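You operate a simulated robot arm through the tools that you are given. There is no shell and no other tool.

You are at the controls of a simulated robot arm. One attempt, no reset.

## Task
Pump 3 strokes into the small white bucket, add 3 doses of powder, slide it under the stand mixer.
Fine: water first; spill nothing.

Only the result counts: the job must be done as asked and must still hold three seconds after the hand-in. Knocking over, shifting, dropping, spilling or breaking anything else fails it.

## Robot
A 7-joint arm with a two-finger parallel gripper, fixed in place. Base frame: the origin is on the floor under the middle of its stand, x ahead of it, y to its left, z up. Units: mm, degrees, N and s.
It reaches about 1247 mm from its shoulder. Its first joint turns from -132.0 to 132.0 degrees. Payload 3.91 kg.
The TCP is the grasp point between the finger pads, 30 mm short of the fingertips. In the tool frame z runs along the fingers and y along their closing line. Largest opening 110 mm; finger width 20, thickness 10; the body of the gripper, 48 by 112 mm, starts 55 mm behind the TCP.
Orientation is that of the tool frame in the base frame, as a unit quaternion [x, y, z, w]. With the fingers straight down and closing along the base's y, the tool's x points along the base's -x, its y along +y and its z along -z.

## Interface
- The arm moves only by the tool jog_arm. Its arguments are lists of equal length, an entry for each row: "offset": the shift along the tool's x, y, z in units of 300 mm (1.0 is 300 mm), a list of three; "angular": the turn, a rotation vector about the tool's x, y, z in units of 90 degrees (1.0 is 90 degrees), a list of three; "jaw": the closure in counts, from 0 (fully open) to 255 (shut). In form: {"offset": [[tx, ty, tz], ...], "angular": [[rx, ry, rz], ...], "jaw": [jaw, ...]}. A call has 1 to 20 rows; each row is the pose to reach, as a shift and turn from the pose commanded when the call began, along the tool's axes at that moment. A call with a number of a shift or a turn outside -1 to 1 is refused whole. Each row takes 0.2 s and may step no farther than 50 mm and 8.6 degrees from the row before; otherwise, or with a gripper value out of range, the whole call is refused. A pose out of reach is approached as far as the arm can. The call stops where the force on the tool passes 70 N (or 10 N more than at its start, if that is more) or the arm is blocked; 0.2 s more then pass. Each finger travels about 108 mm/s and halts on what it meets, pressing with about 27 N; the grip force reading is that of the motor and also rises with nothing between the fingers. The clock runs only during rows and for 0.2 s after the last one: add rows that repeat a pose to give the fingers time. The reply holds the time, the measured pose of the TCP, the force on the tool along the base axes, the opening and the grip force, in the units named above and with some noise, with the torque about the TCP (base axes, N m) and any sound that the robot's microphone picked up, and new pictures: "pictures" is both (left out), scene, wrist or none.
- Cameras (640 x 400 px; columns grow to the right, rows downward): "scene" is fixed at [219.5, 499.5, 1611.5]; the picture's right is [0.05, -1.00, 0.00], its down [-0.84, -0.04, -0.54] and it looks along [0.54, 0.03, -0.84] (base axes); focal length 214 px, centre (320, 200). "wrist" rides on the gripper at [72, 17, -103] in the tool frame; the picture's right is [-0.23, 0.97, 0.00], its down [-0.76, -0.18, -0.62] and it looks along [-0.61, -0.14, 0.78] (tool axes); focal length 222 px, centre (320, 200). There is no depth. A picture from a camera that has moved, and an enlarged one, comes with that camera's place and axes in the base frame and with its lens.
- inspect(camera, box): a new picture of the part [left, top, right, bottom] of that camera's present view, enlarged. No time passes.
- job_done(): hands the job in; it is judged then, once.

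Places have to be worked out from the pictures, the camera data and where the tool is seen. Open the gripper and draw the arm clear of the work before you hand the job in, unless the task says otherwise.

The tools are called after "Emit:" by a JSON object that holds its "method" and its "body". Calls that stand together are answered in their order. jog_arm: Moves the arm, as the interface text tells. Its arguments: {"type":"object","properties":{"offset":{"type":"array","items":{"type":"array","items":{"type":"number"}}},"angular":{"type":"array","items":{"type":"array","items":{"type":"number"}}},"jaw":{"type":"array","items":{"type":"number"}},"pictures":{"type":"string","enum":["both","scene","wrist","none"]}},"required":["offset","angular","jaw"]} The other tools are called the same way: inspect (camera, box) takes an enlarged picture of a part of a camera's view; job_done () hands the job in.

At the start:

```text
time: 0.0
eef_pos: [415.4, 483.1, 1397.2]
orientation: [0.0, 1.0, 0.0, 0.0]
force: [0.3, 0.3, -0.2]
torque: [0.0, 0.01, -0.01]
gripper_width: 110.1
grip_force: 0.0
```

scene: 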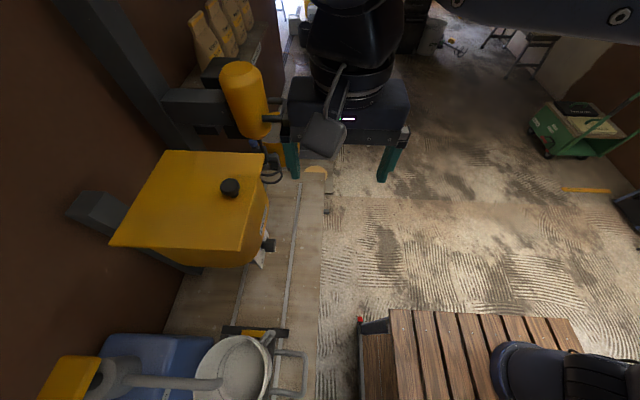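
wrist: 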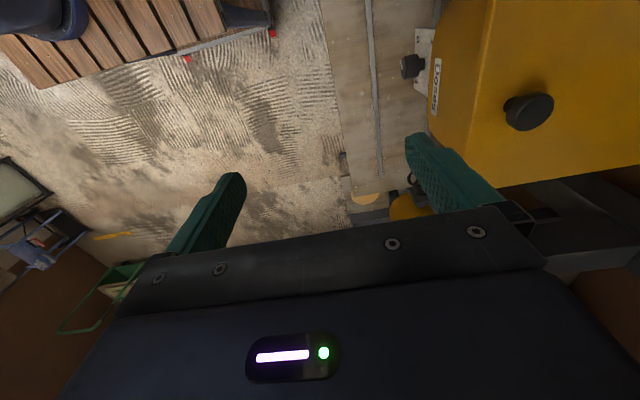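

I'll look at the scene in detail before moving anything: the bucket appears at the lower centre, the yellow dispenser at mid-left, and the mixer further ahead.

Emit:
{"method": "inspect", "body": {"camera": "scene", "box": [30, 300, 330, 400]}}

Emit:
{"method": "inspect", "body": {"camera": "scene", "box": [60, 130, 340, 305]}}

Emit:
{"method": "inspect", "body": {"camera": "scene", "box": [150, 40, 350, 220]}}

Emit:
{"method": "inspect", "body": {"camera": "scene", "box": [320, 290, 640, 400]}}

```text
2.13 times, centred on (180, 350) of scene
camera zoom: at [219.5, 499.5, 1611.5], right [0.05, -1.0, 0.0], down [-0.84, -0.04, -0.54], along [0.54, 0.03, -0.84], focal length 458 px, centre (619, -120)
```

zoom: 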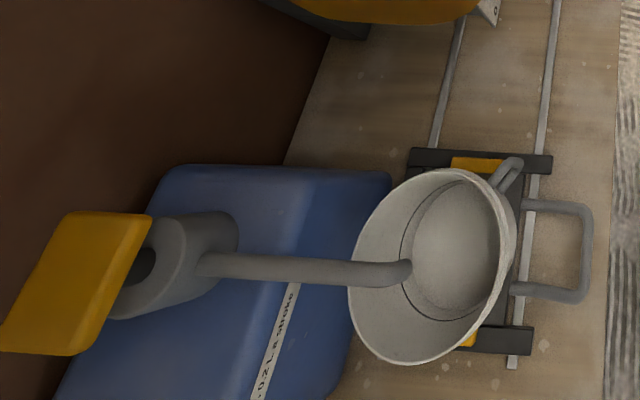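

```text
2.29 times, centred on (200, 218) of scene
camera zoom: at [219.5, 499.5, 1611.5], right [0.05, -1.0, 0.0], down [-0.84, -0.04, -0.54], along [0.54, 0.03, -0.84], focal length 490 px, centre (594, 160)
```

zoom: 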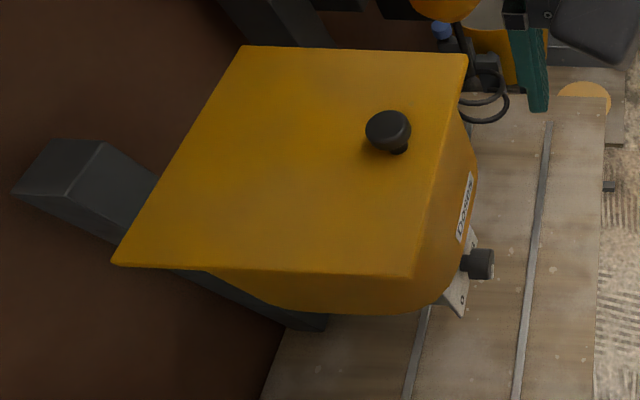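

```text
2.22 times, centred on (250, 130) of scene
camera zoom: at [219.5, 499.5, 1611.5], right [0.05, -1.0, 0.0], down [-0.84, -0.04, -0.54], along [0.54, 0.03, -0.84], focal length 477 px, centre (476, 356)
```

zoom: 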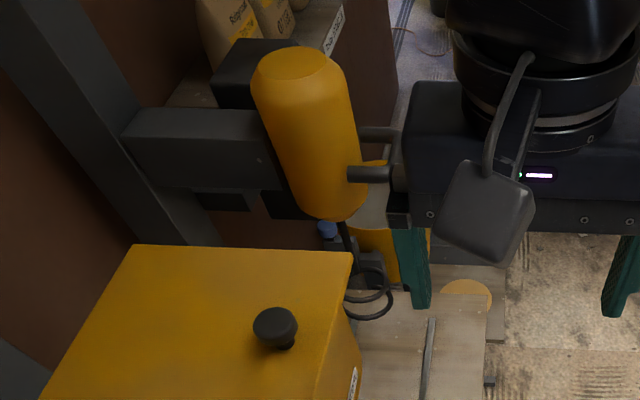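

```text
2.00 times, centred on (480, 345) of scene
camera zoom: at [219.5, 499.5, 1611.5], right [0.05, -1.0, 0.0], down [-0.84, -0.04, -0.54], along [0.54, 0.03, -0.84], focal length 429 px, centre (0, -90)
```

zoom: 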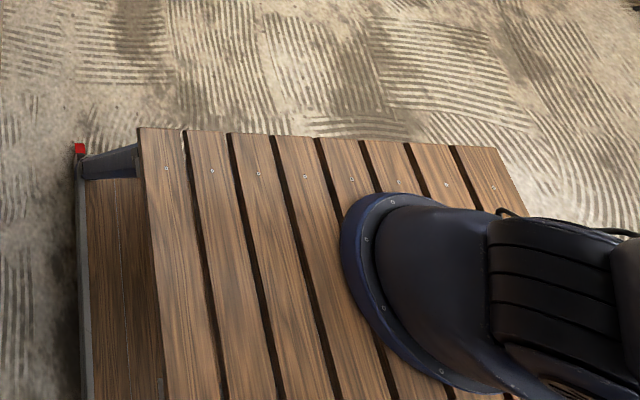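

The bench lies to the left, with the bucket on a railed carriage at about x≈100, y≈750. The pump is beside it, the hopper with a "Doses" knob is near x≈460, and the drill mixer is farther along. I'll back up towards the robot side and yaw the wrist camera to face the bench for a better look.

Emit:
{"method": "jog_arm", "body": {"offset": [[0.06, -0.04, 0.03], [0.12, -0.08, 0.06], [0.18, -0.12, 0.09], [0.24, -0.16, 0.12], [0.3, -0.2, 0.15], [0.36, -0.24, 0.18], [0.42, -0.28, 0.21], [0.48, -0.32, 0.24], [0.54, -0.36, 0.27], [0.6, -0.4, 0.3], [0.66, -0.44, 0.33]], "angular": [[0, 0, -0.0909], [0, 0, -0.1818], [0, 0, -0.2727], [0, 0, -0.3636], [0, 0, -0.4545], [0, 0, -0.5454], [0, 0, -0.6363], [0, 0, -0.7272], [0, 0, -0.8181], [0, 0, -0.909], [0, 0, -1.0]], "jaw": [0, 0, 0, 0, 0, 0, 0, 0, 0, 0, 0]}}

```text
time: 2.4
eef_pos: [219.9, 351.5, 1296.2]
orientation: [0.708, -0.707, 0.001, -0.001]
force: [0.4, -0.3, 0.6]
torque: [-0.02, 0.01, 0.0]
gripper_width: 110.0
grip_force: 0.0
camera wrist: at [203.3, 279.4, 1399.0], right [-0.97, 0.23, 0.0], down [0.18, 0.76, 0.62], along [0.14, 0.61, -0.78], focal length 222 px, centre (320, 200)
```

scene: 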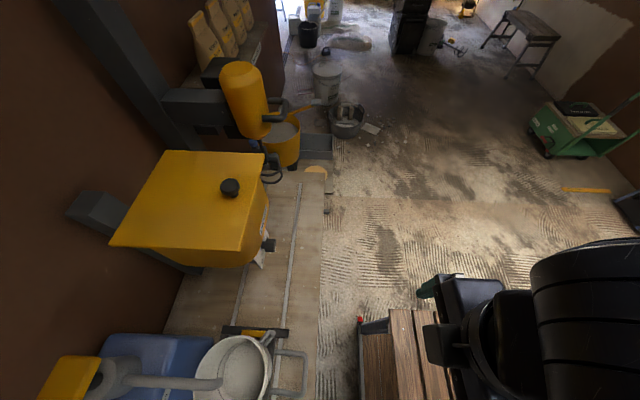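
wrist: 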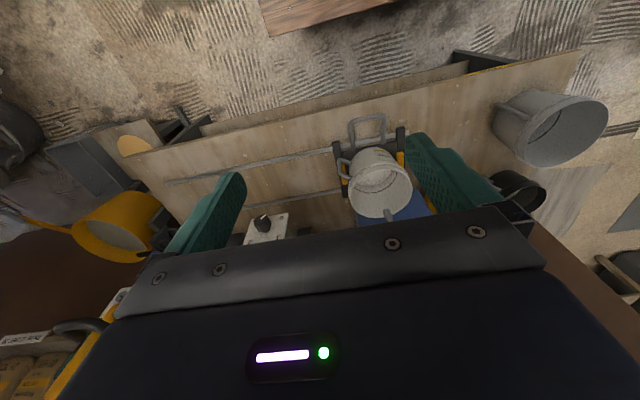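

The view now looks toward the bench, upside-down. I'll zoom into the bucket, the dispenser front and the mixer area.

Emit:
{"method": "inspect", "body": {"camera": "wrist", "box": [300, 90, 460, 230]}}

Emit:
{"method": "inspect", "body": {"camera": "wrist", "box": [200, 160, 340, 260]}}

Emit:
{"method": "inspect", "body": {"camera": "wrist", "box": [0, 90, 240, 290]}}

Emit:
{"method": "inspect", "body": {"camera": "scene", "box": [150, 40, 390, 220]}}

Emit:
{"method": "inspect", "body": {"camera": "scene", "box": [230, 0, 400, 110]}}

```text
2.86 times, centred on (380, 160) of wrist
camera zoom: at [203.3, 279.4, 1399.0], right [-0.97, 0.23, 0.0], down [0.18, 0.76, 0.62], along [0.14, 0.61, -0.78], focal length 635 px, centre (149, 314)
```

zoom: 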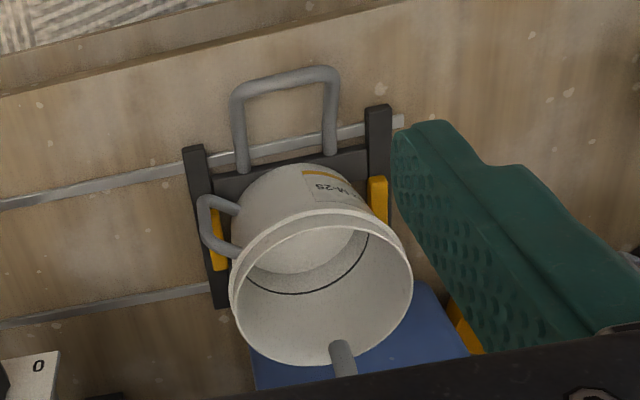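

```text
4.00 times, centred on (270, 210) of wrist
camera zoom: at [203.3, 279.4, 1399.0], right [-0.97, 0.23, 0.0], down [0.18, 0.76, 0.62], along [0.14, 0.61, -0.78], focal length 888 px, centre (520, 160)
```

zoom: 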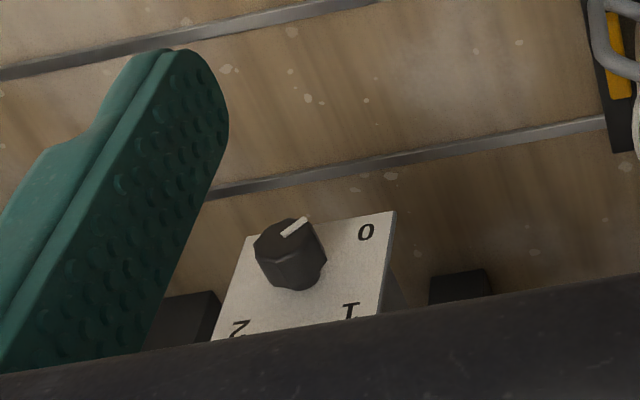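

```text
2.00 times, centred on (120, 190) of wrist
camera zoom: at [203.3, 279.4, 1399.0], right [-0.97, 0.23, 0.0], down [0.18, 0.76, 0.62], along [0.14, 0.61, -0.78], focal length 444 px, centre (720, 220)
```

zoom: 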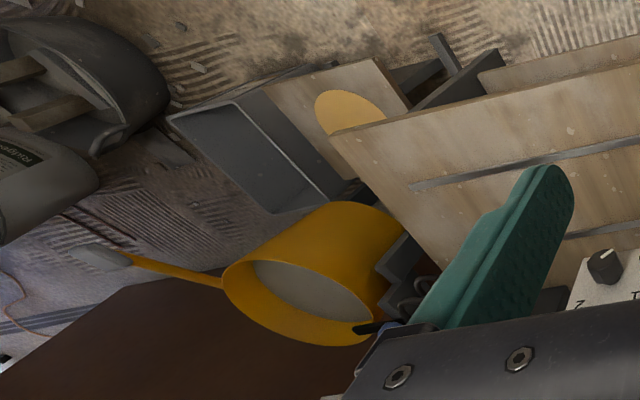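

```text
2.22 times, centred on (270, 130) of scene
camera zoom: at [219.5, 499.5, 1611.5], right [0.05, -1.0, 0.0], down [-0.84, -0.04, -0.54], along [0.54, 0.03, -0.84], focal length 477 px, centre (431, 356)
```

zoom: 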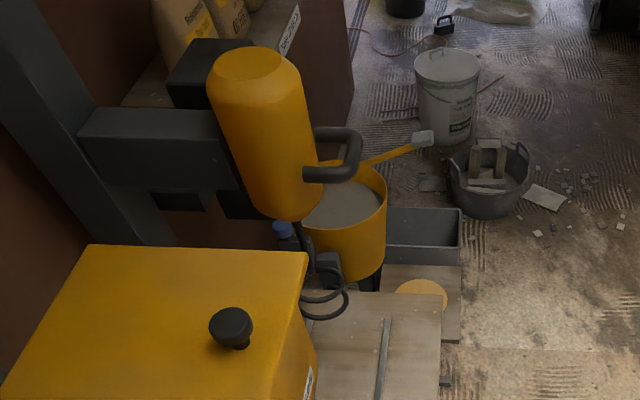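

```text
3.64 times, centred on (315, 55) of scene
camera zoom: at [219.5, 499.5, 1611.5], right [0.05, -1.0, 0.0], down [-0.84, -0.04, -0.54], along [0.54, 0.03, -0.84], focal length 780 px, centre (338, 727)
```

zoom: 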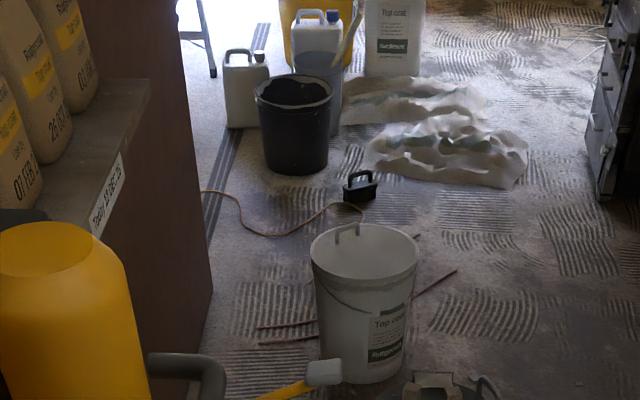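

The dispenser has a rotary knob on a plate marked 0/1/2, and the bucket sits on a carriage with a loop handle. I'll rotate the wrist to the opposite yaw so that I can tilt the fingers toward the bench with an upright camera.

Emit:
{"method": "jog_arm", "body": {"offset": [[0, 0, 0], [0, 0, 0], [0, 0, 0], [0, 0, 0], [0, 0, 0], [0, 0, 0], [0, 0, 0], [0, 0, 0], [0, 0, 0], [0, 0, 0], [0, 0, 0]], "angular": [[0, 0, 0.0909], [0, 0, 0.1818], [0, 0, 0.2727], [0, 0, 0.3636], [0, 0, 0.4545], [0, 0, 0.5454], [0, 0, 0.6363], [0, 0, 0.7272], [0, 0, 0.8181], [0, 0, 0.909], [0, 0, 1.0]], "jaw": [0, 0, 0, 0, 0, 0, 0, 0, 0, 0, 0], "pictures": "none"}}

Emit:
{"method": "jog_arm", "body": {"offset": [[0, 0, 0], [0, 0, 0], [0, 0, 0], [0, 0, 0], [0, 0, 0], [0, 0, 0], [0, 0, 0], [0, 0, 0], [0, 0, 0], [0, 0, 0], [0, 0, 0]], "angular": [[0, 0, 0.0909], [0, 0, 0.1818], [0, 0, 0.2727], [0, 0, 0.3636], [0, 0, 0.4545], [0, 0, 0.5454], [0, 0, 0.6363], [0, 0, 0.7272], [0, 0, 0.8181], [0, 0, 0.909], [0, 0, 1.0]], "jaw": [0, 0, 0, 0, 0, 0, 0, 0, 0, 0, 0], "pictures": "both"}}

```text
time: 4.8
eef_pos: [219.2, 353.1, 1297.2]
orientation: [0.001, 1.0, 0.0, 0.0]
force: [-0.2, -0.9, 0.3]
torque: [0.02, 0.0, 0.03]
gripper_width: 109.9
grip_force: 0.0
```

```text
time: 7.2
eef_pos: [219.1, 351.9, 1295.7]
orientation: [0.709, 0.706, 0.0, 0.0]
force: [0.5, 0.9, 0.0]
torque: [0.05, 0.03, -0.01]
gripper_width: 109.8
grip_force: 0.0
camera wrist: at [235.8, 424.4, 1399.4], right [0.97, -0.23, 0.0], down [-0.18, -0.76, 0.62], along [-0.14, -0.61, -0.78], focal length 222 px, centre (320, 200)
```

scene: 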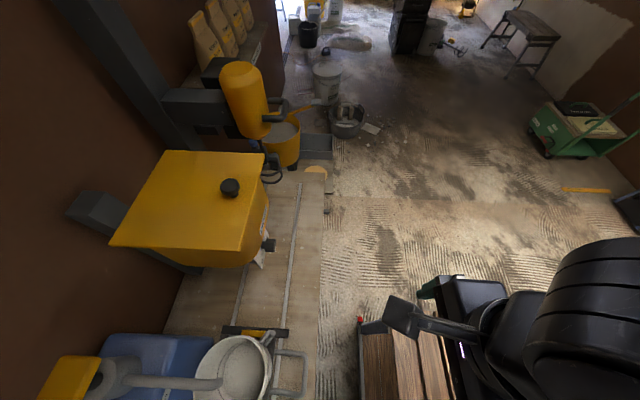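
wrist: 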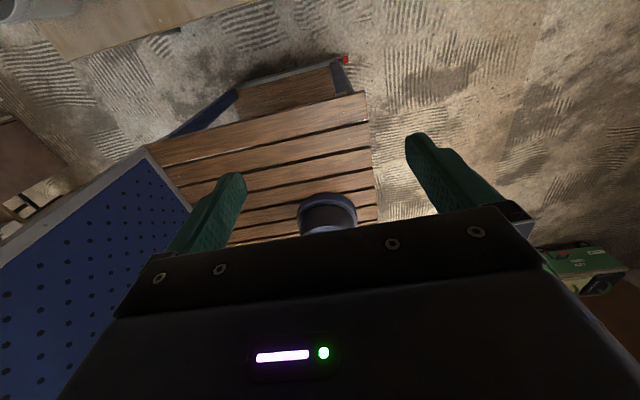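

Orientation is now tool x=+Y, y=+X, z=down. Next I pitch the fingers up toward the bench (rotation about tool y), which makes the camera view upright.

Emit:
{"method": "jog_arm", "body": {"offset": [[0.02, 0, 0], [0.04, 0, 0], [0.06, 0, 0], [0.08, 0, 0], [0.1, 0, 0], [0.12, 0, 0], [0.14, 0, 0], [0.16, 0, 0], [0.18, 0, 0], [0.2, 0, 0]], "angular": [[0, 0.09, 0], [0, 0.18, 0], [0, 0.27, 0], [0, 0.36, 0], [0, 0.45, 0], [0, 0.54, 0], [0, 0.63, 0], [0, 0.72, 0], [0, 0.81, 0], [0, 0.9, 0]], "jaw": [0, 0, 0, 0, 0, 0, 0, 0, 0, 0], "pictures": "both"}}

```text
time: 9.4
eef_pos: [217.9, 413.2, 1296.7]
orientation: [0.538, 0.538, 0.459, -0.459]
force: [0.1, 0.5, -0.3]
torque: [0.02, 0.02, -0.01]
gripper_width: 110.0
grip_force: 0.1
camera wrist: at [234.6, 321.5, 1384.3], right [0.97, -0.04, -0.22], down [-0.18, -0.73, -0.66], along [-0.14, 0.68, -0.72], focal length 222 px, centre (320, 200)
```

scene: 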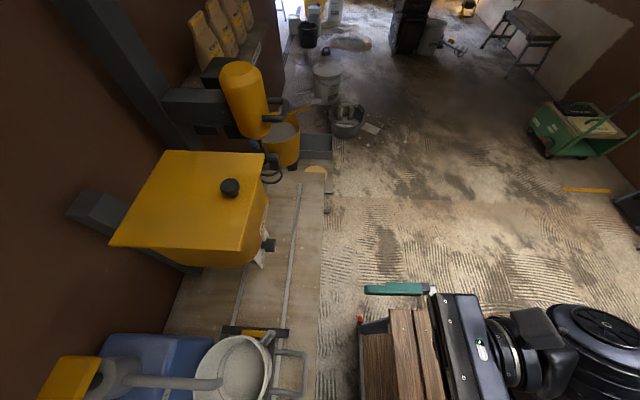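
wrist: 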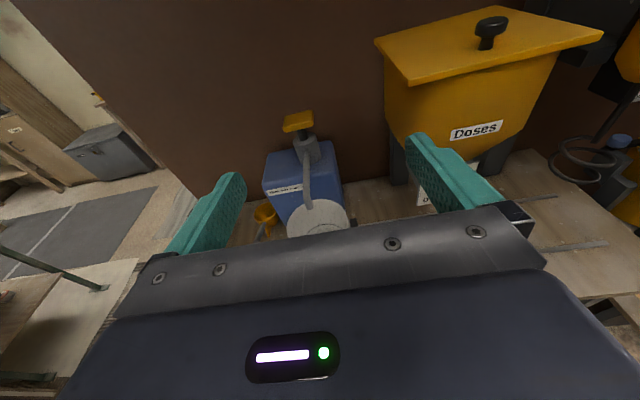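

Now the view is upright: the pump has a yellow press pad on top of a blue tank. I'll zoom in on the pump and dispenser.

Emit:
{"method": "inspect", "body": {"camera": "wrist", "box": [230, 90, 390, 240]}}

Emit:
{"method": "inspect", "body": {"camera": "wrist", "box": [370, 100, 560, 230]}}

Emit:
{"method": "inspect", "body": {"camera": "wrist", "box": [520, 60, 640, 260]}}

```text
2.67 times, centred on (310, 165) of wrist
camera zoom: at [234.6, 321.5, 1384.3], right [0.97, -0.04, -0.22], down [-0.18, -0.73, -0.66], along [-0.14, 0.68, -0.72], focal length 592 px, centre (347, 293)
```

zoom: 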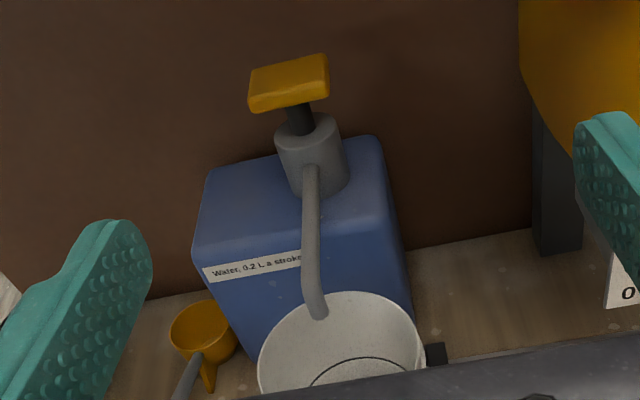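

```text
3.08 times, centred on (465, 165) of wrist
camera zoom: at [234.6, 321.5, 1384.3], right [0.97, -0.04, -0.22], down [-0.18, -0.73, -0.66], along [-0.14, 0.68, -0.72], focal length 684 px, centre (-126, 308)
```

zoom: 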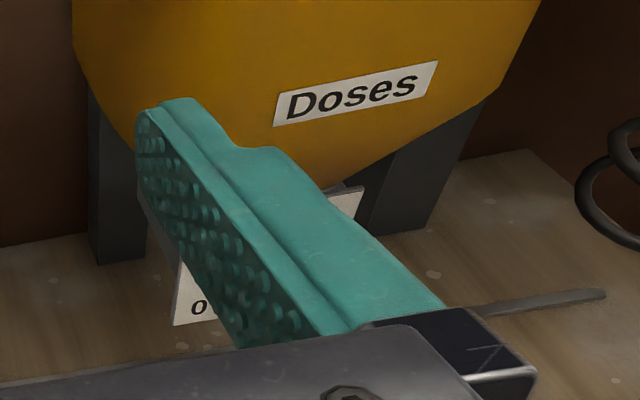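

```text
2.00 times, centred on (580, 160) of wrist
camera zoom: at [234.6, 321.5, 1384.3], right [0.97, -0.04, -0.22], down [-0.18, -0.73, -0.66], along [-0.14, 0.68, -0.72], focal length 444 px, centre (-200, 280)
```

zoom: 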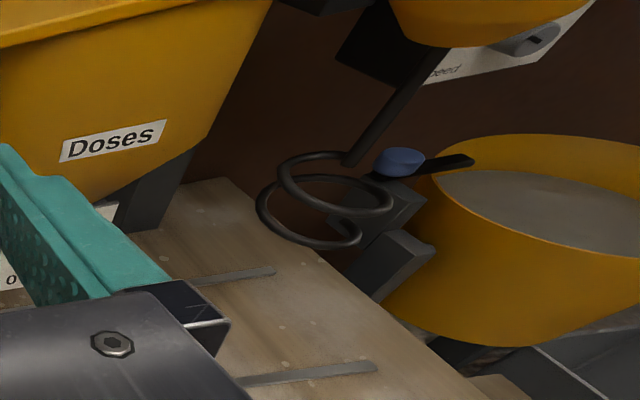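

Triangulation gives these positions:
- Spout tip: about [110, 749, 911]
- Pump pad: about [111, 1002, 1053]
- Bucket rim: z≈815
- Dose knob: about [470, 687, 920]
- Whisk: about [797, 736, 918]
- Rails: z≈606, ending at x≈974

I'll move in front of the dial to read it.

Emit:
{"method": "jog_arm", "body": {"offset": [[-0.072, 0.097, 0.007], [-0.144, 0.194, 0.014], [-0.216, 0.291, 0.021], [-0.288, 0.388, 0.028], [-0.36, 0.485, 0.035], [-0.432, 0.582, 0.042], [-0.504, 0.679, 0.049], [-0.576, 0.776, 0.056], [-0.648, 0.873, 0.063], [-0.72, 0.97, 0.07]], "angular": [[0, 0, 0], [0, 0, 0], [0, 0, 0], [0, 0, 0], [0, 0, 0], [0, 0, 0], [0, 0, 0], [0, 0, 0], [0, 0, 0], [0, 0, 0]], "jaw": [0, 0, 0, 0, 0, 0, 0, 0, 0, 0], "pictures": "both"}}

```text
time: 11.6
eef_pos: [507.4, 399.4, 1080.7]
orientation: [0.538, 0.537, 0.46, -0.458]
force: [-0.2, -0.5, 0.3]
torque: [-0.04, -0.05, -0.05]
gripper_width: 110.2
grip_force: 0.1
camera wrist: at [523.9, 308.2, 1167.6], right [0.97, -0.03, -0.22], down [-0.18, -0.73, -0.65], along [-0.14, 0.68, -0.72], focal length 222 px, centre (320, 200)
```

scene: 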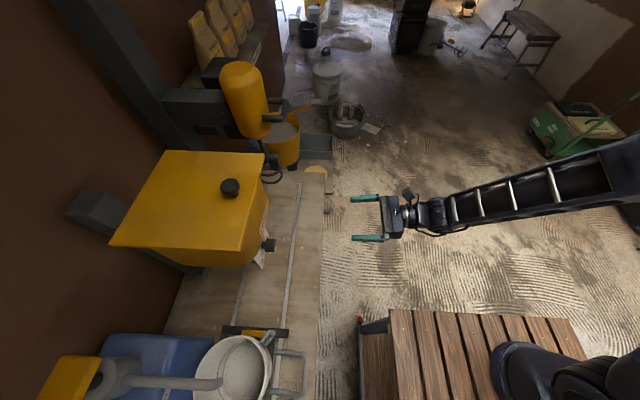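
wrist: 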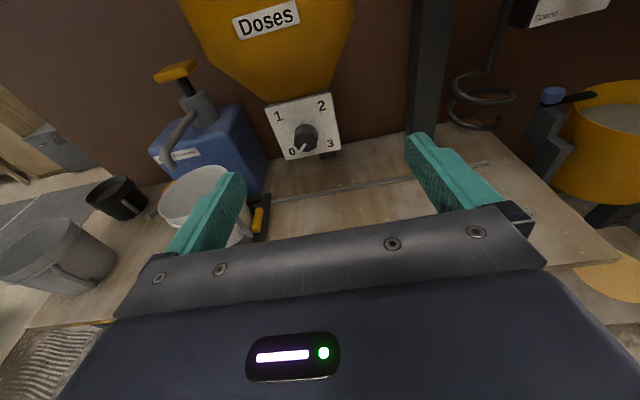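

Emit:
{"method": "inspect", "body": {"camera": "wrist", "box": [255, 80, 355, 170]}}

Emit:
{"method": "inspect", "body": {"camera": "wrist", "box": [400, 0, 640, 200]}}

Emit:
{"method": "inspect", "body": {"camera": "wrist", "box": [130, 50, 290, 250]}}

```text
4.44 times, centred on (305, 125) of wrist
camera zoom: at [523.9, 308.2, 1167.6], right [0.97, -0.03, -0.22], down [-0.18, -0.73, -0.65], along [-0.14, 0.68, -0.72], focal length 987 px, centre (387, 533)
```

zoom: 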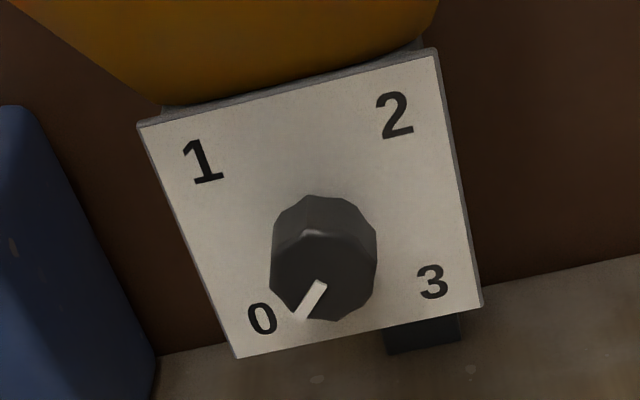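

```text
2.00 times, centred on (520, 100) of wrist
camera zoom: at [523.9, 308.2, 1167.6], right [0.97, -0.03, -0.22], down [-0.18, -0.73, -0.65], along [-0.14, 0.68, -0.72], focal length 444 px, centre (-80, 400)
```

zoom: 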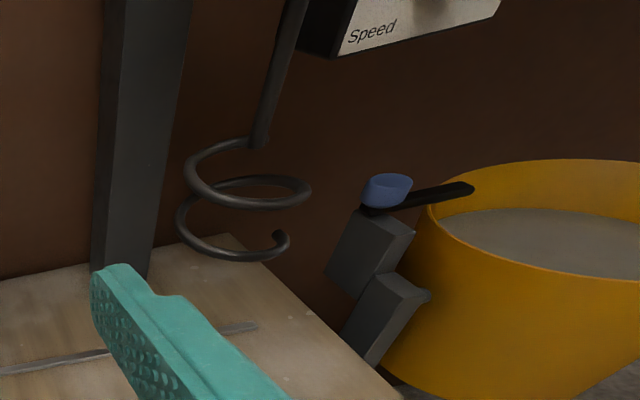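

```text
2.00 times, centred on (210, 150) of wrist
camera zoom: at [523.9, 308.2, 1167.6], right [0.97, -0.03, -0.22], down [-0.18, -0.73, -0.65], along [-0.14, 0.68, -0.72], focal length 444 px, centre (540, 300)
```

zoom: 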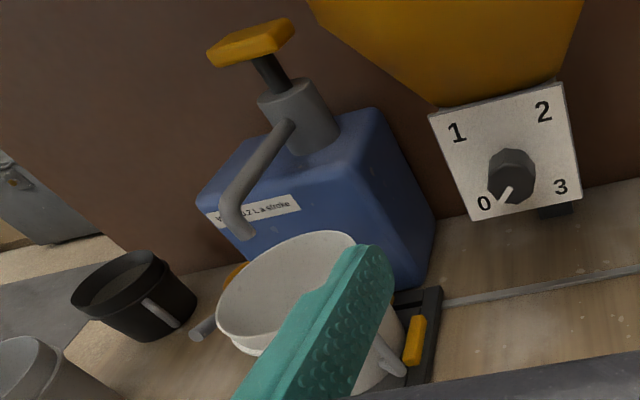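

The dial is numbered 0, 1, 2, 3 clockwise and the pointer is at 0, so 3 doses means turning it to 3. Water comes first, so I'm retreating up and back toward the pump while tilting the fingers to about 45° downward.

Emit:
{"method": "jog_arm", "body": {"offset": [[0.079, -0.098, 0.008], [0.158, -0.196, 0.016], [0.237, -0.294, 0.024], [0.316, -0.392, 0.032], [0.395, -0.49, 0.04], [0.474, -0.588, 0.048], [0.553, -0.686, 0.056], [0.632, -0.784, 0.064], [0.711, -0.882, 0.072], [0.79, -0.98, 0.08]], "angular": [[0, -0.04, 0], [0, -0.08, 0], [0, -0.12, 0], [0, -0.16, 0], [0, -0.2, 0], [0, -0.24, 0], [0, -0.28, 0], [0, -0.32, 0], [0, -0.36, 0], [0, -0.4, 0]], "jaw": [30, 60, 90, 120, 150, 180, 210, 240, 255, 255], "pictures": "both"}}

```text
time: 13.8
eef_pos: [217.5, 459.6, 1309.0]
orientation: [0.654, 0.653, 0.27, -0.27]
force: [0.4, 0.0, -0.3]
torque: [0.0, 0.01, 0.05]
gripper_width: 0.1
grip_force: 27.1
camera wrist: at [234.2, 437.9, 1432.3], right [0.97, -0.16, -0.16], down [-0.18, -0.98, -0.1], along [-0.14, 0.12, -0.98], focal length 222 px, centre (320, 200)
```

scene: 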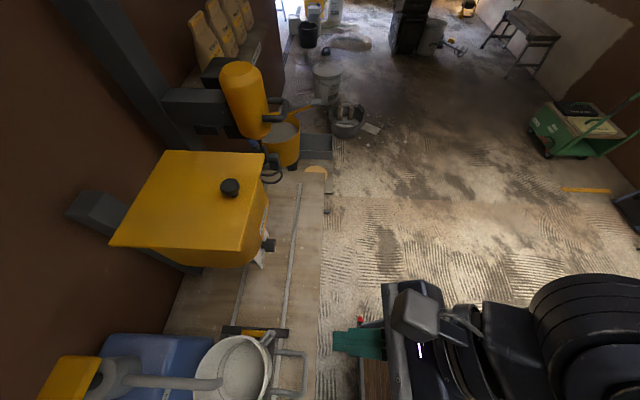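
wrist: 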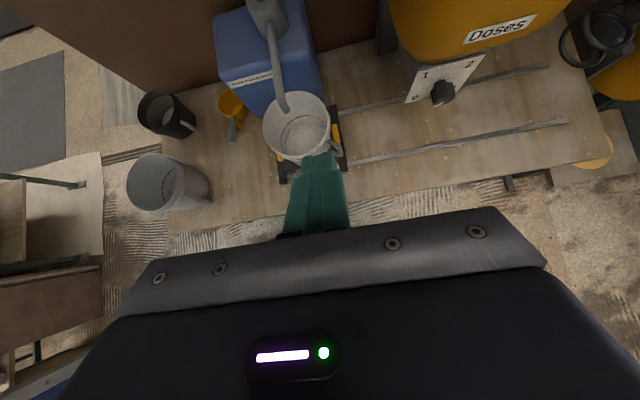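

Clear overhead view with the gripper closed. Moving toward the pump, keeping well above the spout, to see the pad closely.

Emit:
{"method": "jog_arm", "body": {"offset": [[0.074, -0.036, 0.121], [0.147, -0.073, 0.242], [0.221, -0.11, 0.362], [0.295, -0.146, 0.483], [0.368, -0.183, 0.604], [0.442, -0.22, 0.725], [0.515, -0.256, 0.845], [0.589, -0.293, 0.966]], "angular": [[0, 0, 0], [0, 0, 0], [0, 0, 0], [0, 0, 0], [0, 0, 0], [0, 0, 0], [0, 0, 0], [0, 0, 0]], "jaw": [255, 255, 255, 255, 255, 255, 255, 255], "pictures": "both"}}

```text
time: 15.6
eef_pos: [125.8, 789.3, 1231.5]
orientation: [0.653, 0.653, 0.272, -0.271]
force: [-0.2, -1.5, 0.5]
torque: [0.01, 0.03, -0.03]
gripper_width: 0.0
grip_force: 27.0
camera wrist: at [142.9, 767.1, 1356.1], right [0.97, -0.16, -0.16], down [-0.18, -0.98, -0.1], along [-0.14, 0.12, -0.98], focal length 222 px, centre (320, 200)
```

scene: 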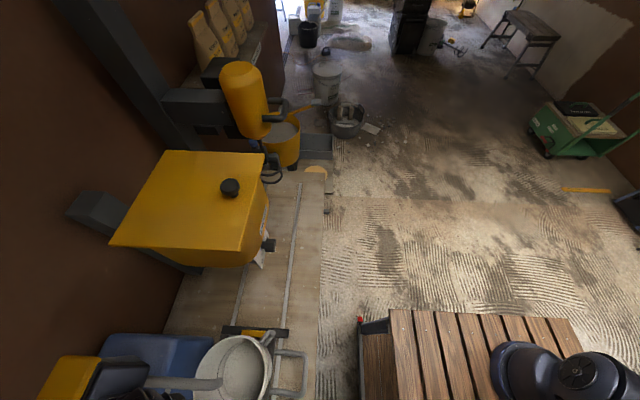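
wrist: 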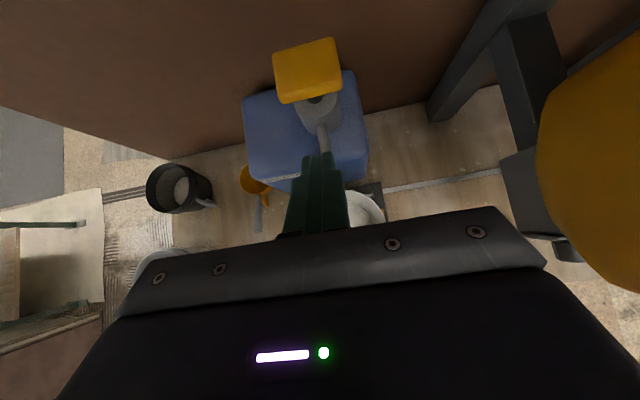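

Emit:
{"method": "inspect", "body": {"camera": "wrist", "box": [240, 20, 400, 150]}}

Emit:
{"method": "inspect", "body": {"camera": "scene", "box": [0, 320, 240, 400]}}

```text
3.08 times, centred on (320, 85) of wrist
camera zoom: at [142.9, 767.1, 1356.1], right [0.97, -0.16, -0.16], down [-0.18, -0.98, -0.1], along [-0.14, 0.12, -0.98], focal length 684 px, centre (320, 554)
```

zoom: 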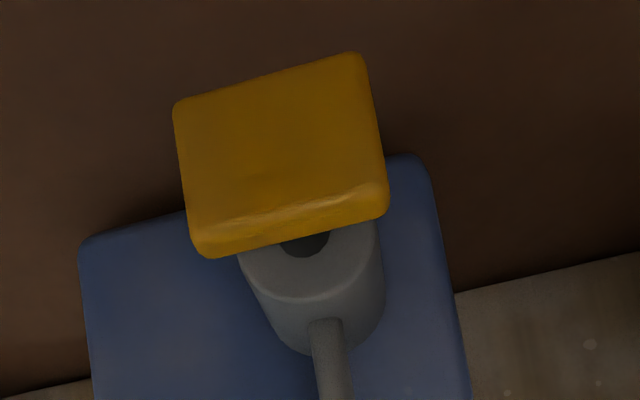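

```text
2.67 times, centred on (120, 360) of scene
camera zoom: at [219.5, 499.5, 1611.5], right [0.05, -1.0, 0.0], down [-0.84, -0.04, -0.54], along [0.54, 0.03, -0.84], focal length 572 px, centre (853, -227)
```

zoom: 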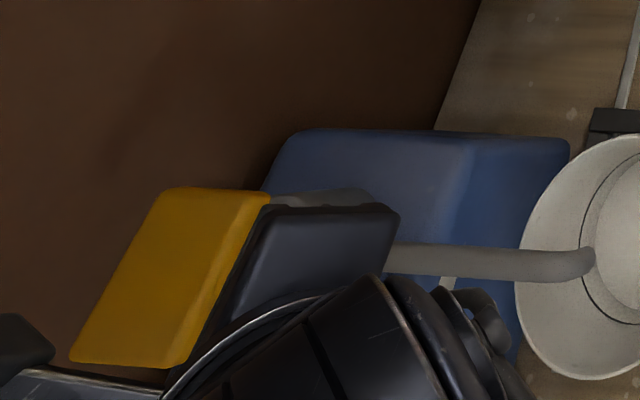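

The pad spans about x 67–159, y 960–1045, with its top at z≈1053. I'm moving the closed fingertips to hover roughly 45 mm above its centre and steepening to about 25° from vertical, keeping the hand on the robot side of the wall.

Emit:
{"method": "jog_arm", "body": {"offset": [[0.042, -0.007, 0.121], [0.085, -0.014, 0.242], [0.127, -0.021, 0.363], [0.17, -0.029, 0.484], [0.212, -0.036, 0.605], [0.2546, -0.043, 0.726]], "angular": [[0, -0.037, 0], [0, -0.074, 0], [0, -0.111, 0], [0, -0.148, 0], [0, -0.185, 0], [0, -0.222, 0]], "jaw": [255, 255, 255, 255, 255, 255], "pictures": "both"}}

```text
time: 17.0
eef_pos: [115.3, 997.9, 1130.8]
orientation: [0.69, 0.691, 0.153, -0.153]
force: [-1.5, -0.1, 1.7]
torque: [-0.03, -0.09, -0.07]
gripper_width: 0.0
grip_force: 26.7
camera wrist: at [131.4, 1019.1, 1254.9], right [0.97, -0.21, -0.1], down [-0.18, -0.95, 0.24], along [-0.14, -0.22, -0.97], focal length 222 px, centre (320, 200)
```

scene: 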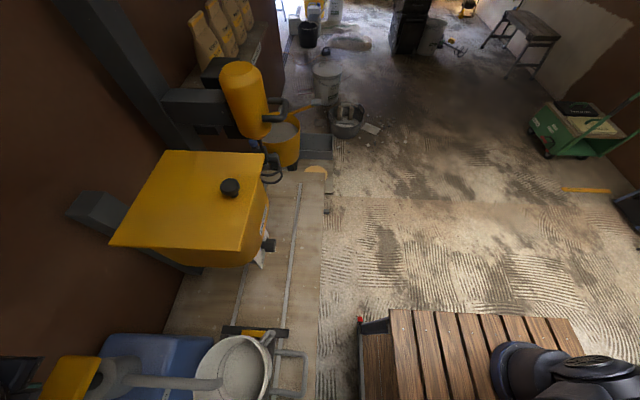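
wrist: 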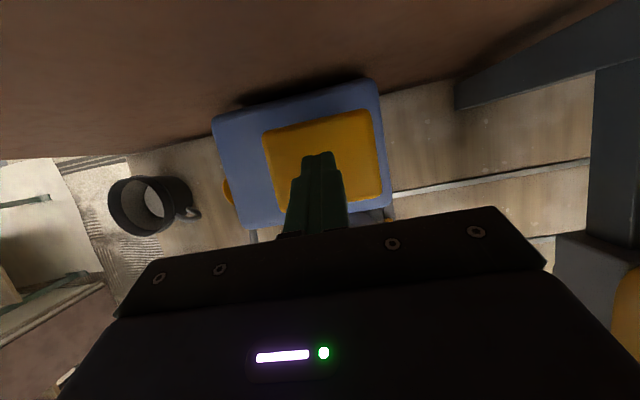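

The fingertip is aligned over the pad centre. Pressing straight down in one continuous stroke, I'll let the force stop tell me when it bottoms.

Emit:
{"method": "jog_arm", "body": {"offset": [[-0.0113, 0, 0.0242], [-0.0225, 0, 0.0483], [-0.0338, 0, 0.0725], [-0.0451, 0, 0.0966], [-0.0563, 0, 0.1208], [-0.0676, 0, 0.145], [-0.0789, 0, 0.1691], [-0.0902, 0, 0.1933], [-0.1014, 0, 0.2174], [-0.1127, 0, 0.2416], [-0.124, 0, 0.2658], [-0.1352, 0, 0.2899]], "angular": [[0, 0, 0], [0, 0, 0], [0, 0, 0], [0, 0, 0], [0, 0, 0], [0, 0, 0], [0, 0, 0], [0, 0, 0], [0, 0, 0], [0, 0, 0], [0, 0, 0], [0, 0, 0]], "jaw": [255, 255, 255, 255, 255, 255, 255, 255, 255, 255, 255, 255], "pictures": "both"}}

```text
time: 19.6
eef_pos: [115.5, 997.1, 1044.1]
orientation: [0.69, 0.69, 0.156, -0.156]
force: [-2.8, -7.8, 55.5]
torque: [0.01, 0.07, -0.29]
gripper_width: 0.0
grip_force: 26.9
camera wrist: at [131.9, 1017.9, 1167.5], right [0.97, -0.2, -0.1], down [-0.18, -0.96, 0.23], along [-0.14, -0.21, -0.97], focal length 222 px, centre (320, 200)
```

scene: 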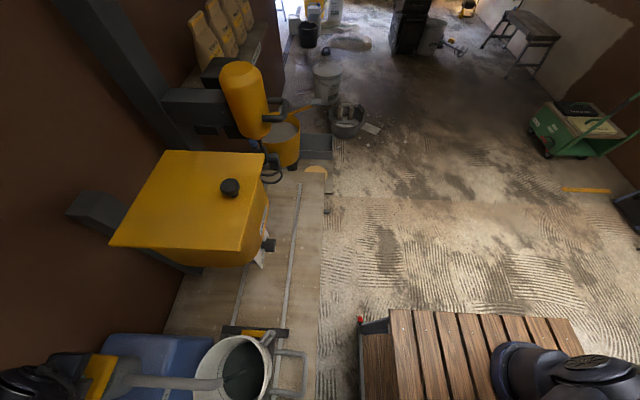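
wrist: 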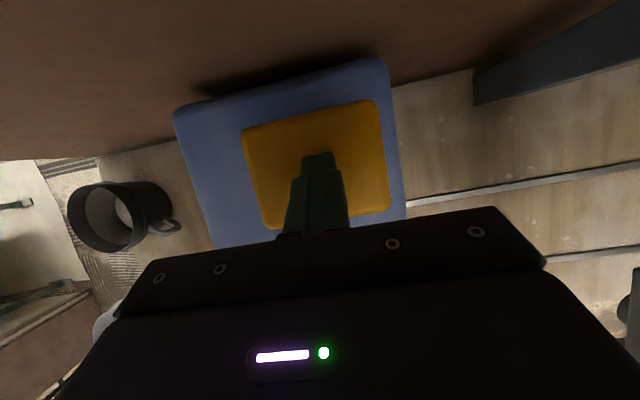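

The pad moved down about 40 mm with 55 N upward, and liquid now shows in the bucket. I'll look at both before releasing.

Emit:
{"method": "inspect", "body": {"camera": "scene", "box": [180, 320, 320, 400]}}

Emit:
{"method": "inspect", "body": {"camera": "scene", "box": [0, 320, 240, 400]}}

```text
4.57 times, centred on (250, 360) of scene
camera zoom: at [219.5, 499.5, 1611.5], right [0.05, -1.0, 0.0], down [-0.84, -0.04, -0.54], along [0.54, 0.03, -0.84], focal length 980 px, centre (640, -531)
```

zoom: 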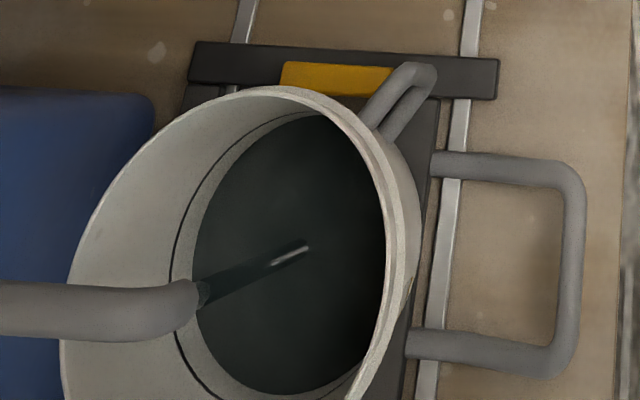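

```text
2.67 times, centred on (120, 360) of scene
camera zoom: at [219.5, 499.5, 1611.5], right [0.05, -1.0, 0.0], down [-0.84, -0.04, -0.54], along [0.54, 0.03, -0.84], focal length 572 px, centre (853, -227)
```

zoom: 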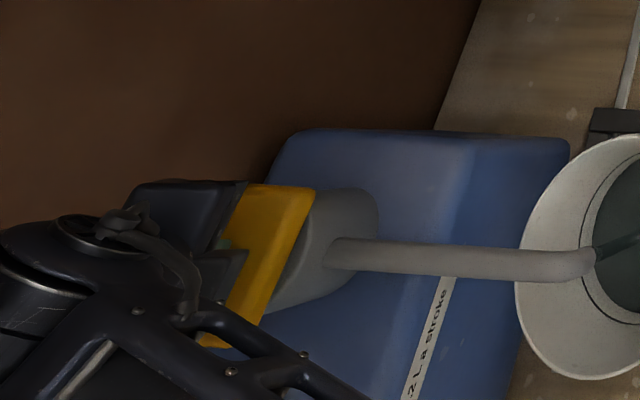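

The water stream is running into the bucket and the pad is fully down. Releasing fully upward to let the pad return.

Emit:
{"method": "jog_arm", "body": {"offset": [[0.0225, 0, -0.0483], [0.0451, 0, -0.0966], [0.0676, 0, -0.145], [0.0902, 0, -0.1933], [0.1127, 0, -0.2416], [0.1352, 0, -0.2899], [0.1352, 0, -0.2899], [0.1352, 0, -0.2899]], "angular": [[0, 0, 0], [0, 0, 0], [0, 0, 0], [0, 0, 0], [0, 0, 0], [0, 0, 0], [0, 0, 0], [0, 0, 0]], "jaw": [255, 255, 255, 255, 255, 255, 255, 255], "pictures": "both"}}

Emit:
{"method": "inspect", "body": {"camera": "scene", "box": [180, 320, 320, 400]}}

Emit:
{"method": "inspect", "body": {"camera": "scene", "box": [0, 320, 240, 400]}}

```text
time: 21.4
eef_pos: [114.0, 997.1, 1131.7]
orientation: [0.69, 0.69, 0.153, -0.153]
force: [-0.6, -0.5, 0.4]
torque: [0.0, 0.0, -0.01]
gripper_width: 0.1
grip_force: 27.3
camera wrist: at [131.3, 1019.1, 1254.9], right [0.97, -0.21, -0.1], down [-0.18, -0.95, 0.24], along [-0.14, -0.22, -0.97], focal length 222 px, centre (320, 200)
```

scene: 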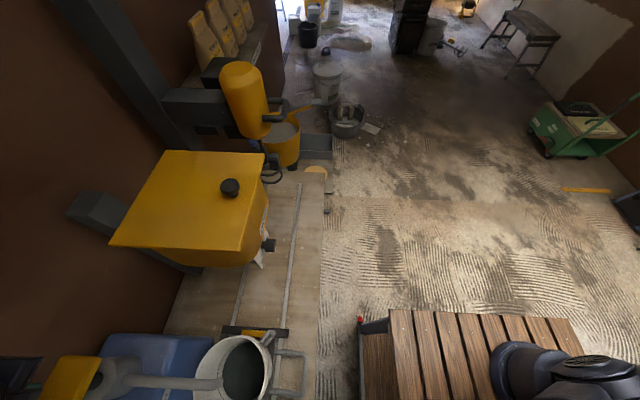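
wrist: 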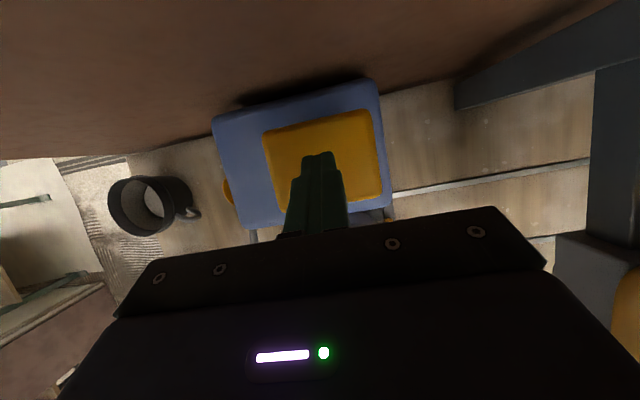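

```text
4.57 times, centred on (250, 360) of scene
camera zoom: at [219.5, 499.5, 1611.5], right [0.05, -1.0, 0.0], down [-0.84, -0.04, -0.54], along [0.54, 0.03, -0.84], focal length 980 px, centre (640, -531)
```

zoom: 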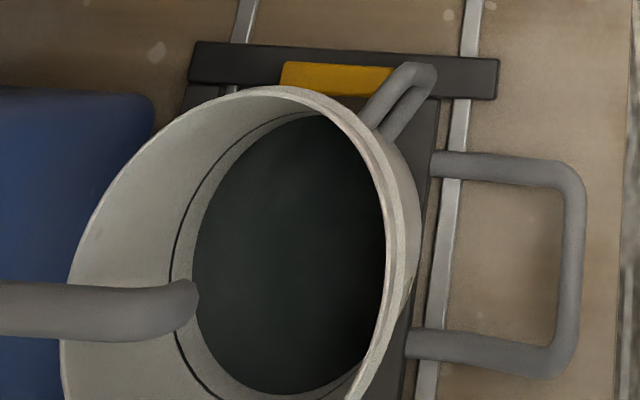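

```text
2.67 times, centred on (120, 360) of scene
camera zoom: at [219.5, 499.5, 1611.5], right [0.05, -1.0, 0.0], down [-0.84, -0.04, -0.54], along [0.54, 0.03, -0.84], focal length 572 px, centre (853, -227)
```

zoom: 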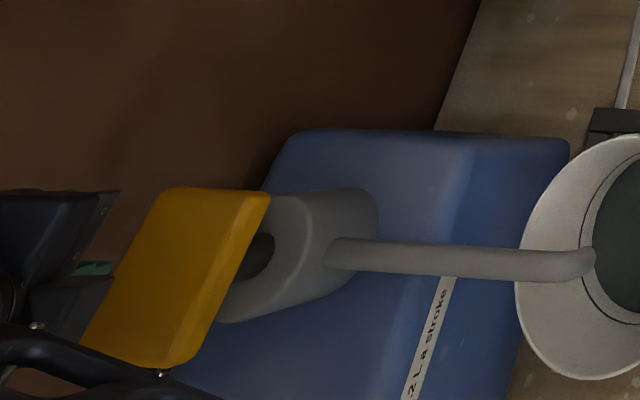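

Stroke 1 is confirmed: the pad is back up and there's water in the bucket. Now stroke 2 with the same motion.

Emit:
{"method": "jog_arm", "body": {"offset": [[-0.0113, 0, 0.0242], [-0.0225, 0, 0.0483], [-0.0338, 0, 0.0725], [-0.0451, 0, 0.0966], [-0.0563, 0, 0.1208], [-0.0676, 0, 0.145], [-0.0789, 0, 0.1691], [-0.0902, 0, 0.1933], [-0.1014, 0, 0.2174], [-0.1127, 0, 0.2416], [-0.124, 0, 0.2658], [-0.1352, 0, 0.2899], [-0.1352, 0, 0.2899]], "angular": [[0, 0, 0], [0, 0, 0], [0, 0, 0], [0, 0, 0], [0, 0, 0], [0, 0, 0], [0, 0, 0], [0, 0, 0], [0, 0, 0], [0, 0, 0], [0, 0, 0], [0, 0, 0], [0, 0, 0]], "jaw": [255, 255, 255, 255, 255, 255, 255, 255, 255, 255, 255, 255, 255], "pictures": "scene"}}

Emit:
{"method": "inspect", "body": {"camera": "scene", "box": [180, 320, 320, 400]}}

```text
time: 24.2
eef_pos: [114.6, 999.9, 1044.3]
orientation: [0.689, 0.69, 0.158, -0.157]
force: [1.2, 4.6, 17.2]
torque: [0.24, -0.04, 0.01]
gripper_width: 0.1
grip_force: 27.7
stopped in row 13: the force on the tool passed its limit at 73 N (the readings are from after the stop); the commanded pose is now the measured one
```

scene: 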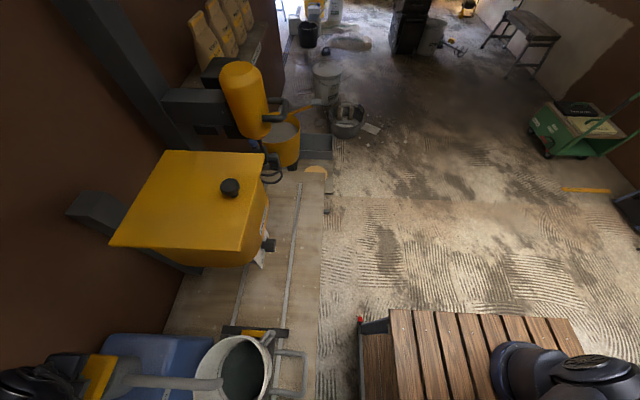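

```text
4.57 times, centred on (250, 360) of scene
camera zoom: at [219.5, 499.5, 1611.5], right [0.05, -1.0, 0.0], down [-0.84, -0.04, -0.54], along [0.54, 0.03, -0.84], focal length 980 px, centre (640, -531)
```

zoom: 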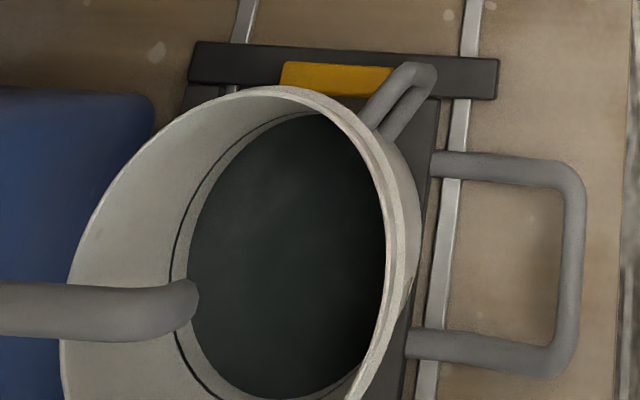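

The hard bottom at z≈1044 is confirmed (73 N stop) and stroke 2 water is in. Releasing upward again.

Emit:
{"method": "jog_arm", "body": {"offset": [[0.021, 0, -0.0435], [0.042, 0, -0.087], [0.063, 0, -0.1305], [0.084, 0, -0.174], [0.105, 0, -0.2175], [0.1262, 0, -0.261], [0.1262, 0, -0.261], [0.1262, 0, -0.261]], "angular": [[0, 0, 0], [0, 0, 0], [0, 0, 0], [0, 0, 0], [0, 0, 0], [0, 0, 0], [0, 0, 0], [0, 0, 0]], "jaw": [255, 255, 255, 255, 255, 255, 255, 255], "pictures": "both"}}

Emit:
{"method": "inspect", "body": {"camera": "scene", "box": [180, 320, 320, 400]}}

Emit:
{"method": "inspect", "body": {"camera": "scene", "box": [0, 320, 240, 400]}}

```text
time: 26.0
eef_pos: [113.5, 1002.1, 1128.9]
orientation: [0.69, 0.689, 0.157, -0.155]
force: [0.4, 0.1, 0.6]
torque: [-0.03, 0.0, -0.03]
gripper_width: 0.0
grip_force: 26.7
camera wrist: at [130.9, 1023.1, 1252.0], right [0.97, -0.2, -0.1], down [-0.18, -0.96, 0.23], along [-0.14, -0.21, -0.97], focal length 222 px, centre (320, 200)
```

scene: 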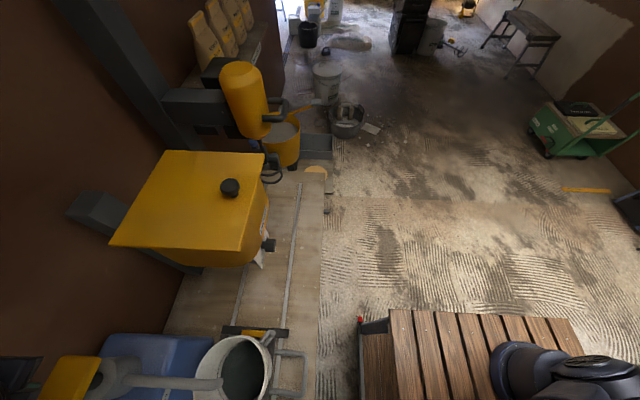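
wrist: 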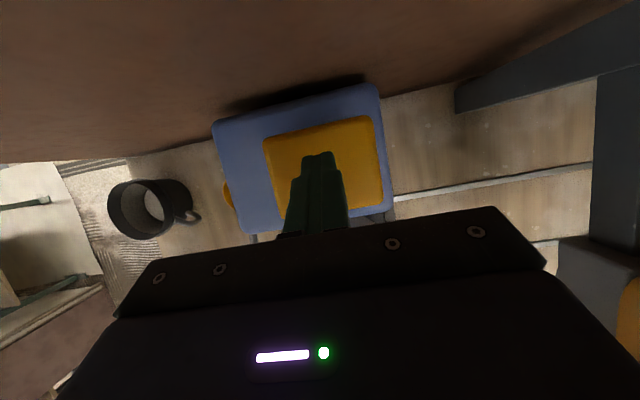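

```text
4.57 times, centred on (250, 360) of scene
camera zoom: at [219.5, 499.5, 1611.5], right [0.05, -1.0, 0.0], down [-0.84, -0.04, -0.54], along [0.54, 0.03, -0.84], focal length 980 px, centre (640, -531)
```

zoom: 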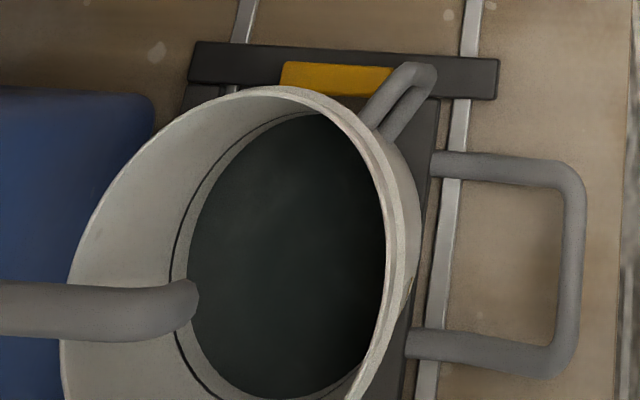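

```text
2.67 times, centred on (120, 360) of scene
camera zoom: at [219.5, 499.5, 1611.5], right [0.05, -1.0, 0.0], down [-0.84, -0.04, -0.54], along [0.54, 0.03, -0.84], focal length 572 px, centre (853, -227)
```

zoom: 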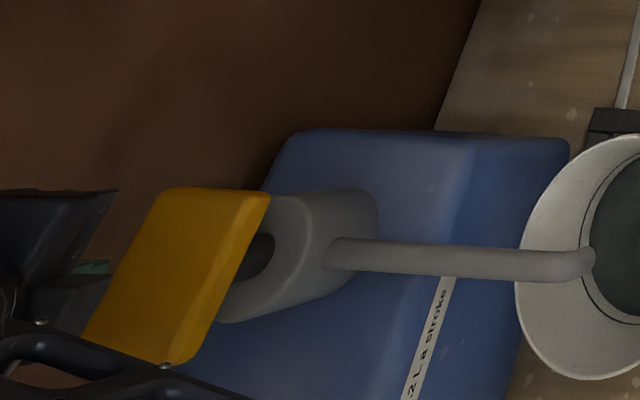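

Pad is back at the top and the level rose slightly again (2 strokes). Third and last stroke now.

Emit:
{"method": "jog_arm", "body": {"offset": [[-0.0115, 0, 0.0241], [-0.023, 0, 0.0481], [-0.0346, 0, 0.0722], [-0.0461, 0, 0.0962], [-0.0576, 0, 0.1203], [-0.0691, 0, 0.1443], [-0.0806, 0, 0.1684], [-0.0922, 0, 0.1924], [-0.1037, 0, 0.2165], [-0.1152, 0, 0.2405], [-0.1267, 0, 0.2646], [-0.1367, 0, 0.2856], [-0.1367, 0, 0.2856]], "angular": [[0, 0, 0], [0, 0, 0], [0, 0, 0], [0, 0, 0], [0, 0, 0], [0, 0, 0], [0, 0, 0], [0, 0, 0], [0, 0, 0], [0, 0, 0], [0, 0, 0], [0, 0, 0], [0, 0, 0]], "jaw": [255, 255, 255, 255, 255, 255, 255, 255, 255, 255, 255, 255, 255], "pictures": "scene"}}

Emit:
{"method": "inspect", "body": {"camera": "scene", "box": [180, 320, 320, 400]}}

```text
time: 28.8
eef_pos: [113.9, 1002.5, 1044.1]
orientation: [0.689, 0.688, 0.163, -0.16]
force: [0.9, 6.0, 17.9]
torque: [0.21, -0.01, -0.01]
gripper_width: 0.0
grip_force: 26.7
stopped in row 13: the force on the tool passed its limit at 74 N (the readings are from after the stop); the commanded pose is now the measured one
```

scene: 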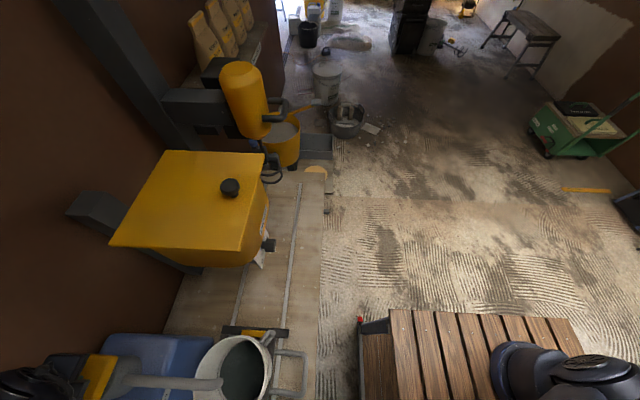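

```text
4.57 times, centred on (250, 360) of scene
camera zoom: at [219.5, 499.5, 1611.5], right [0.05, -1.0, 0.0], down [-0.84, -0.04, -0.54], along [0.54, 0.03, -0.84], focal length 980 px, centre (640, -531)
```

zoom: 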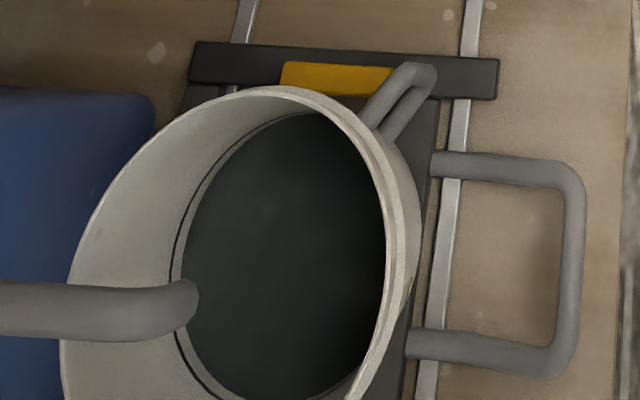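

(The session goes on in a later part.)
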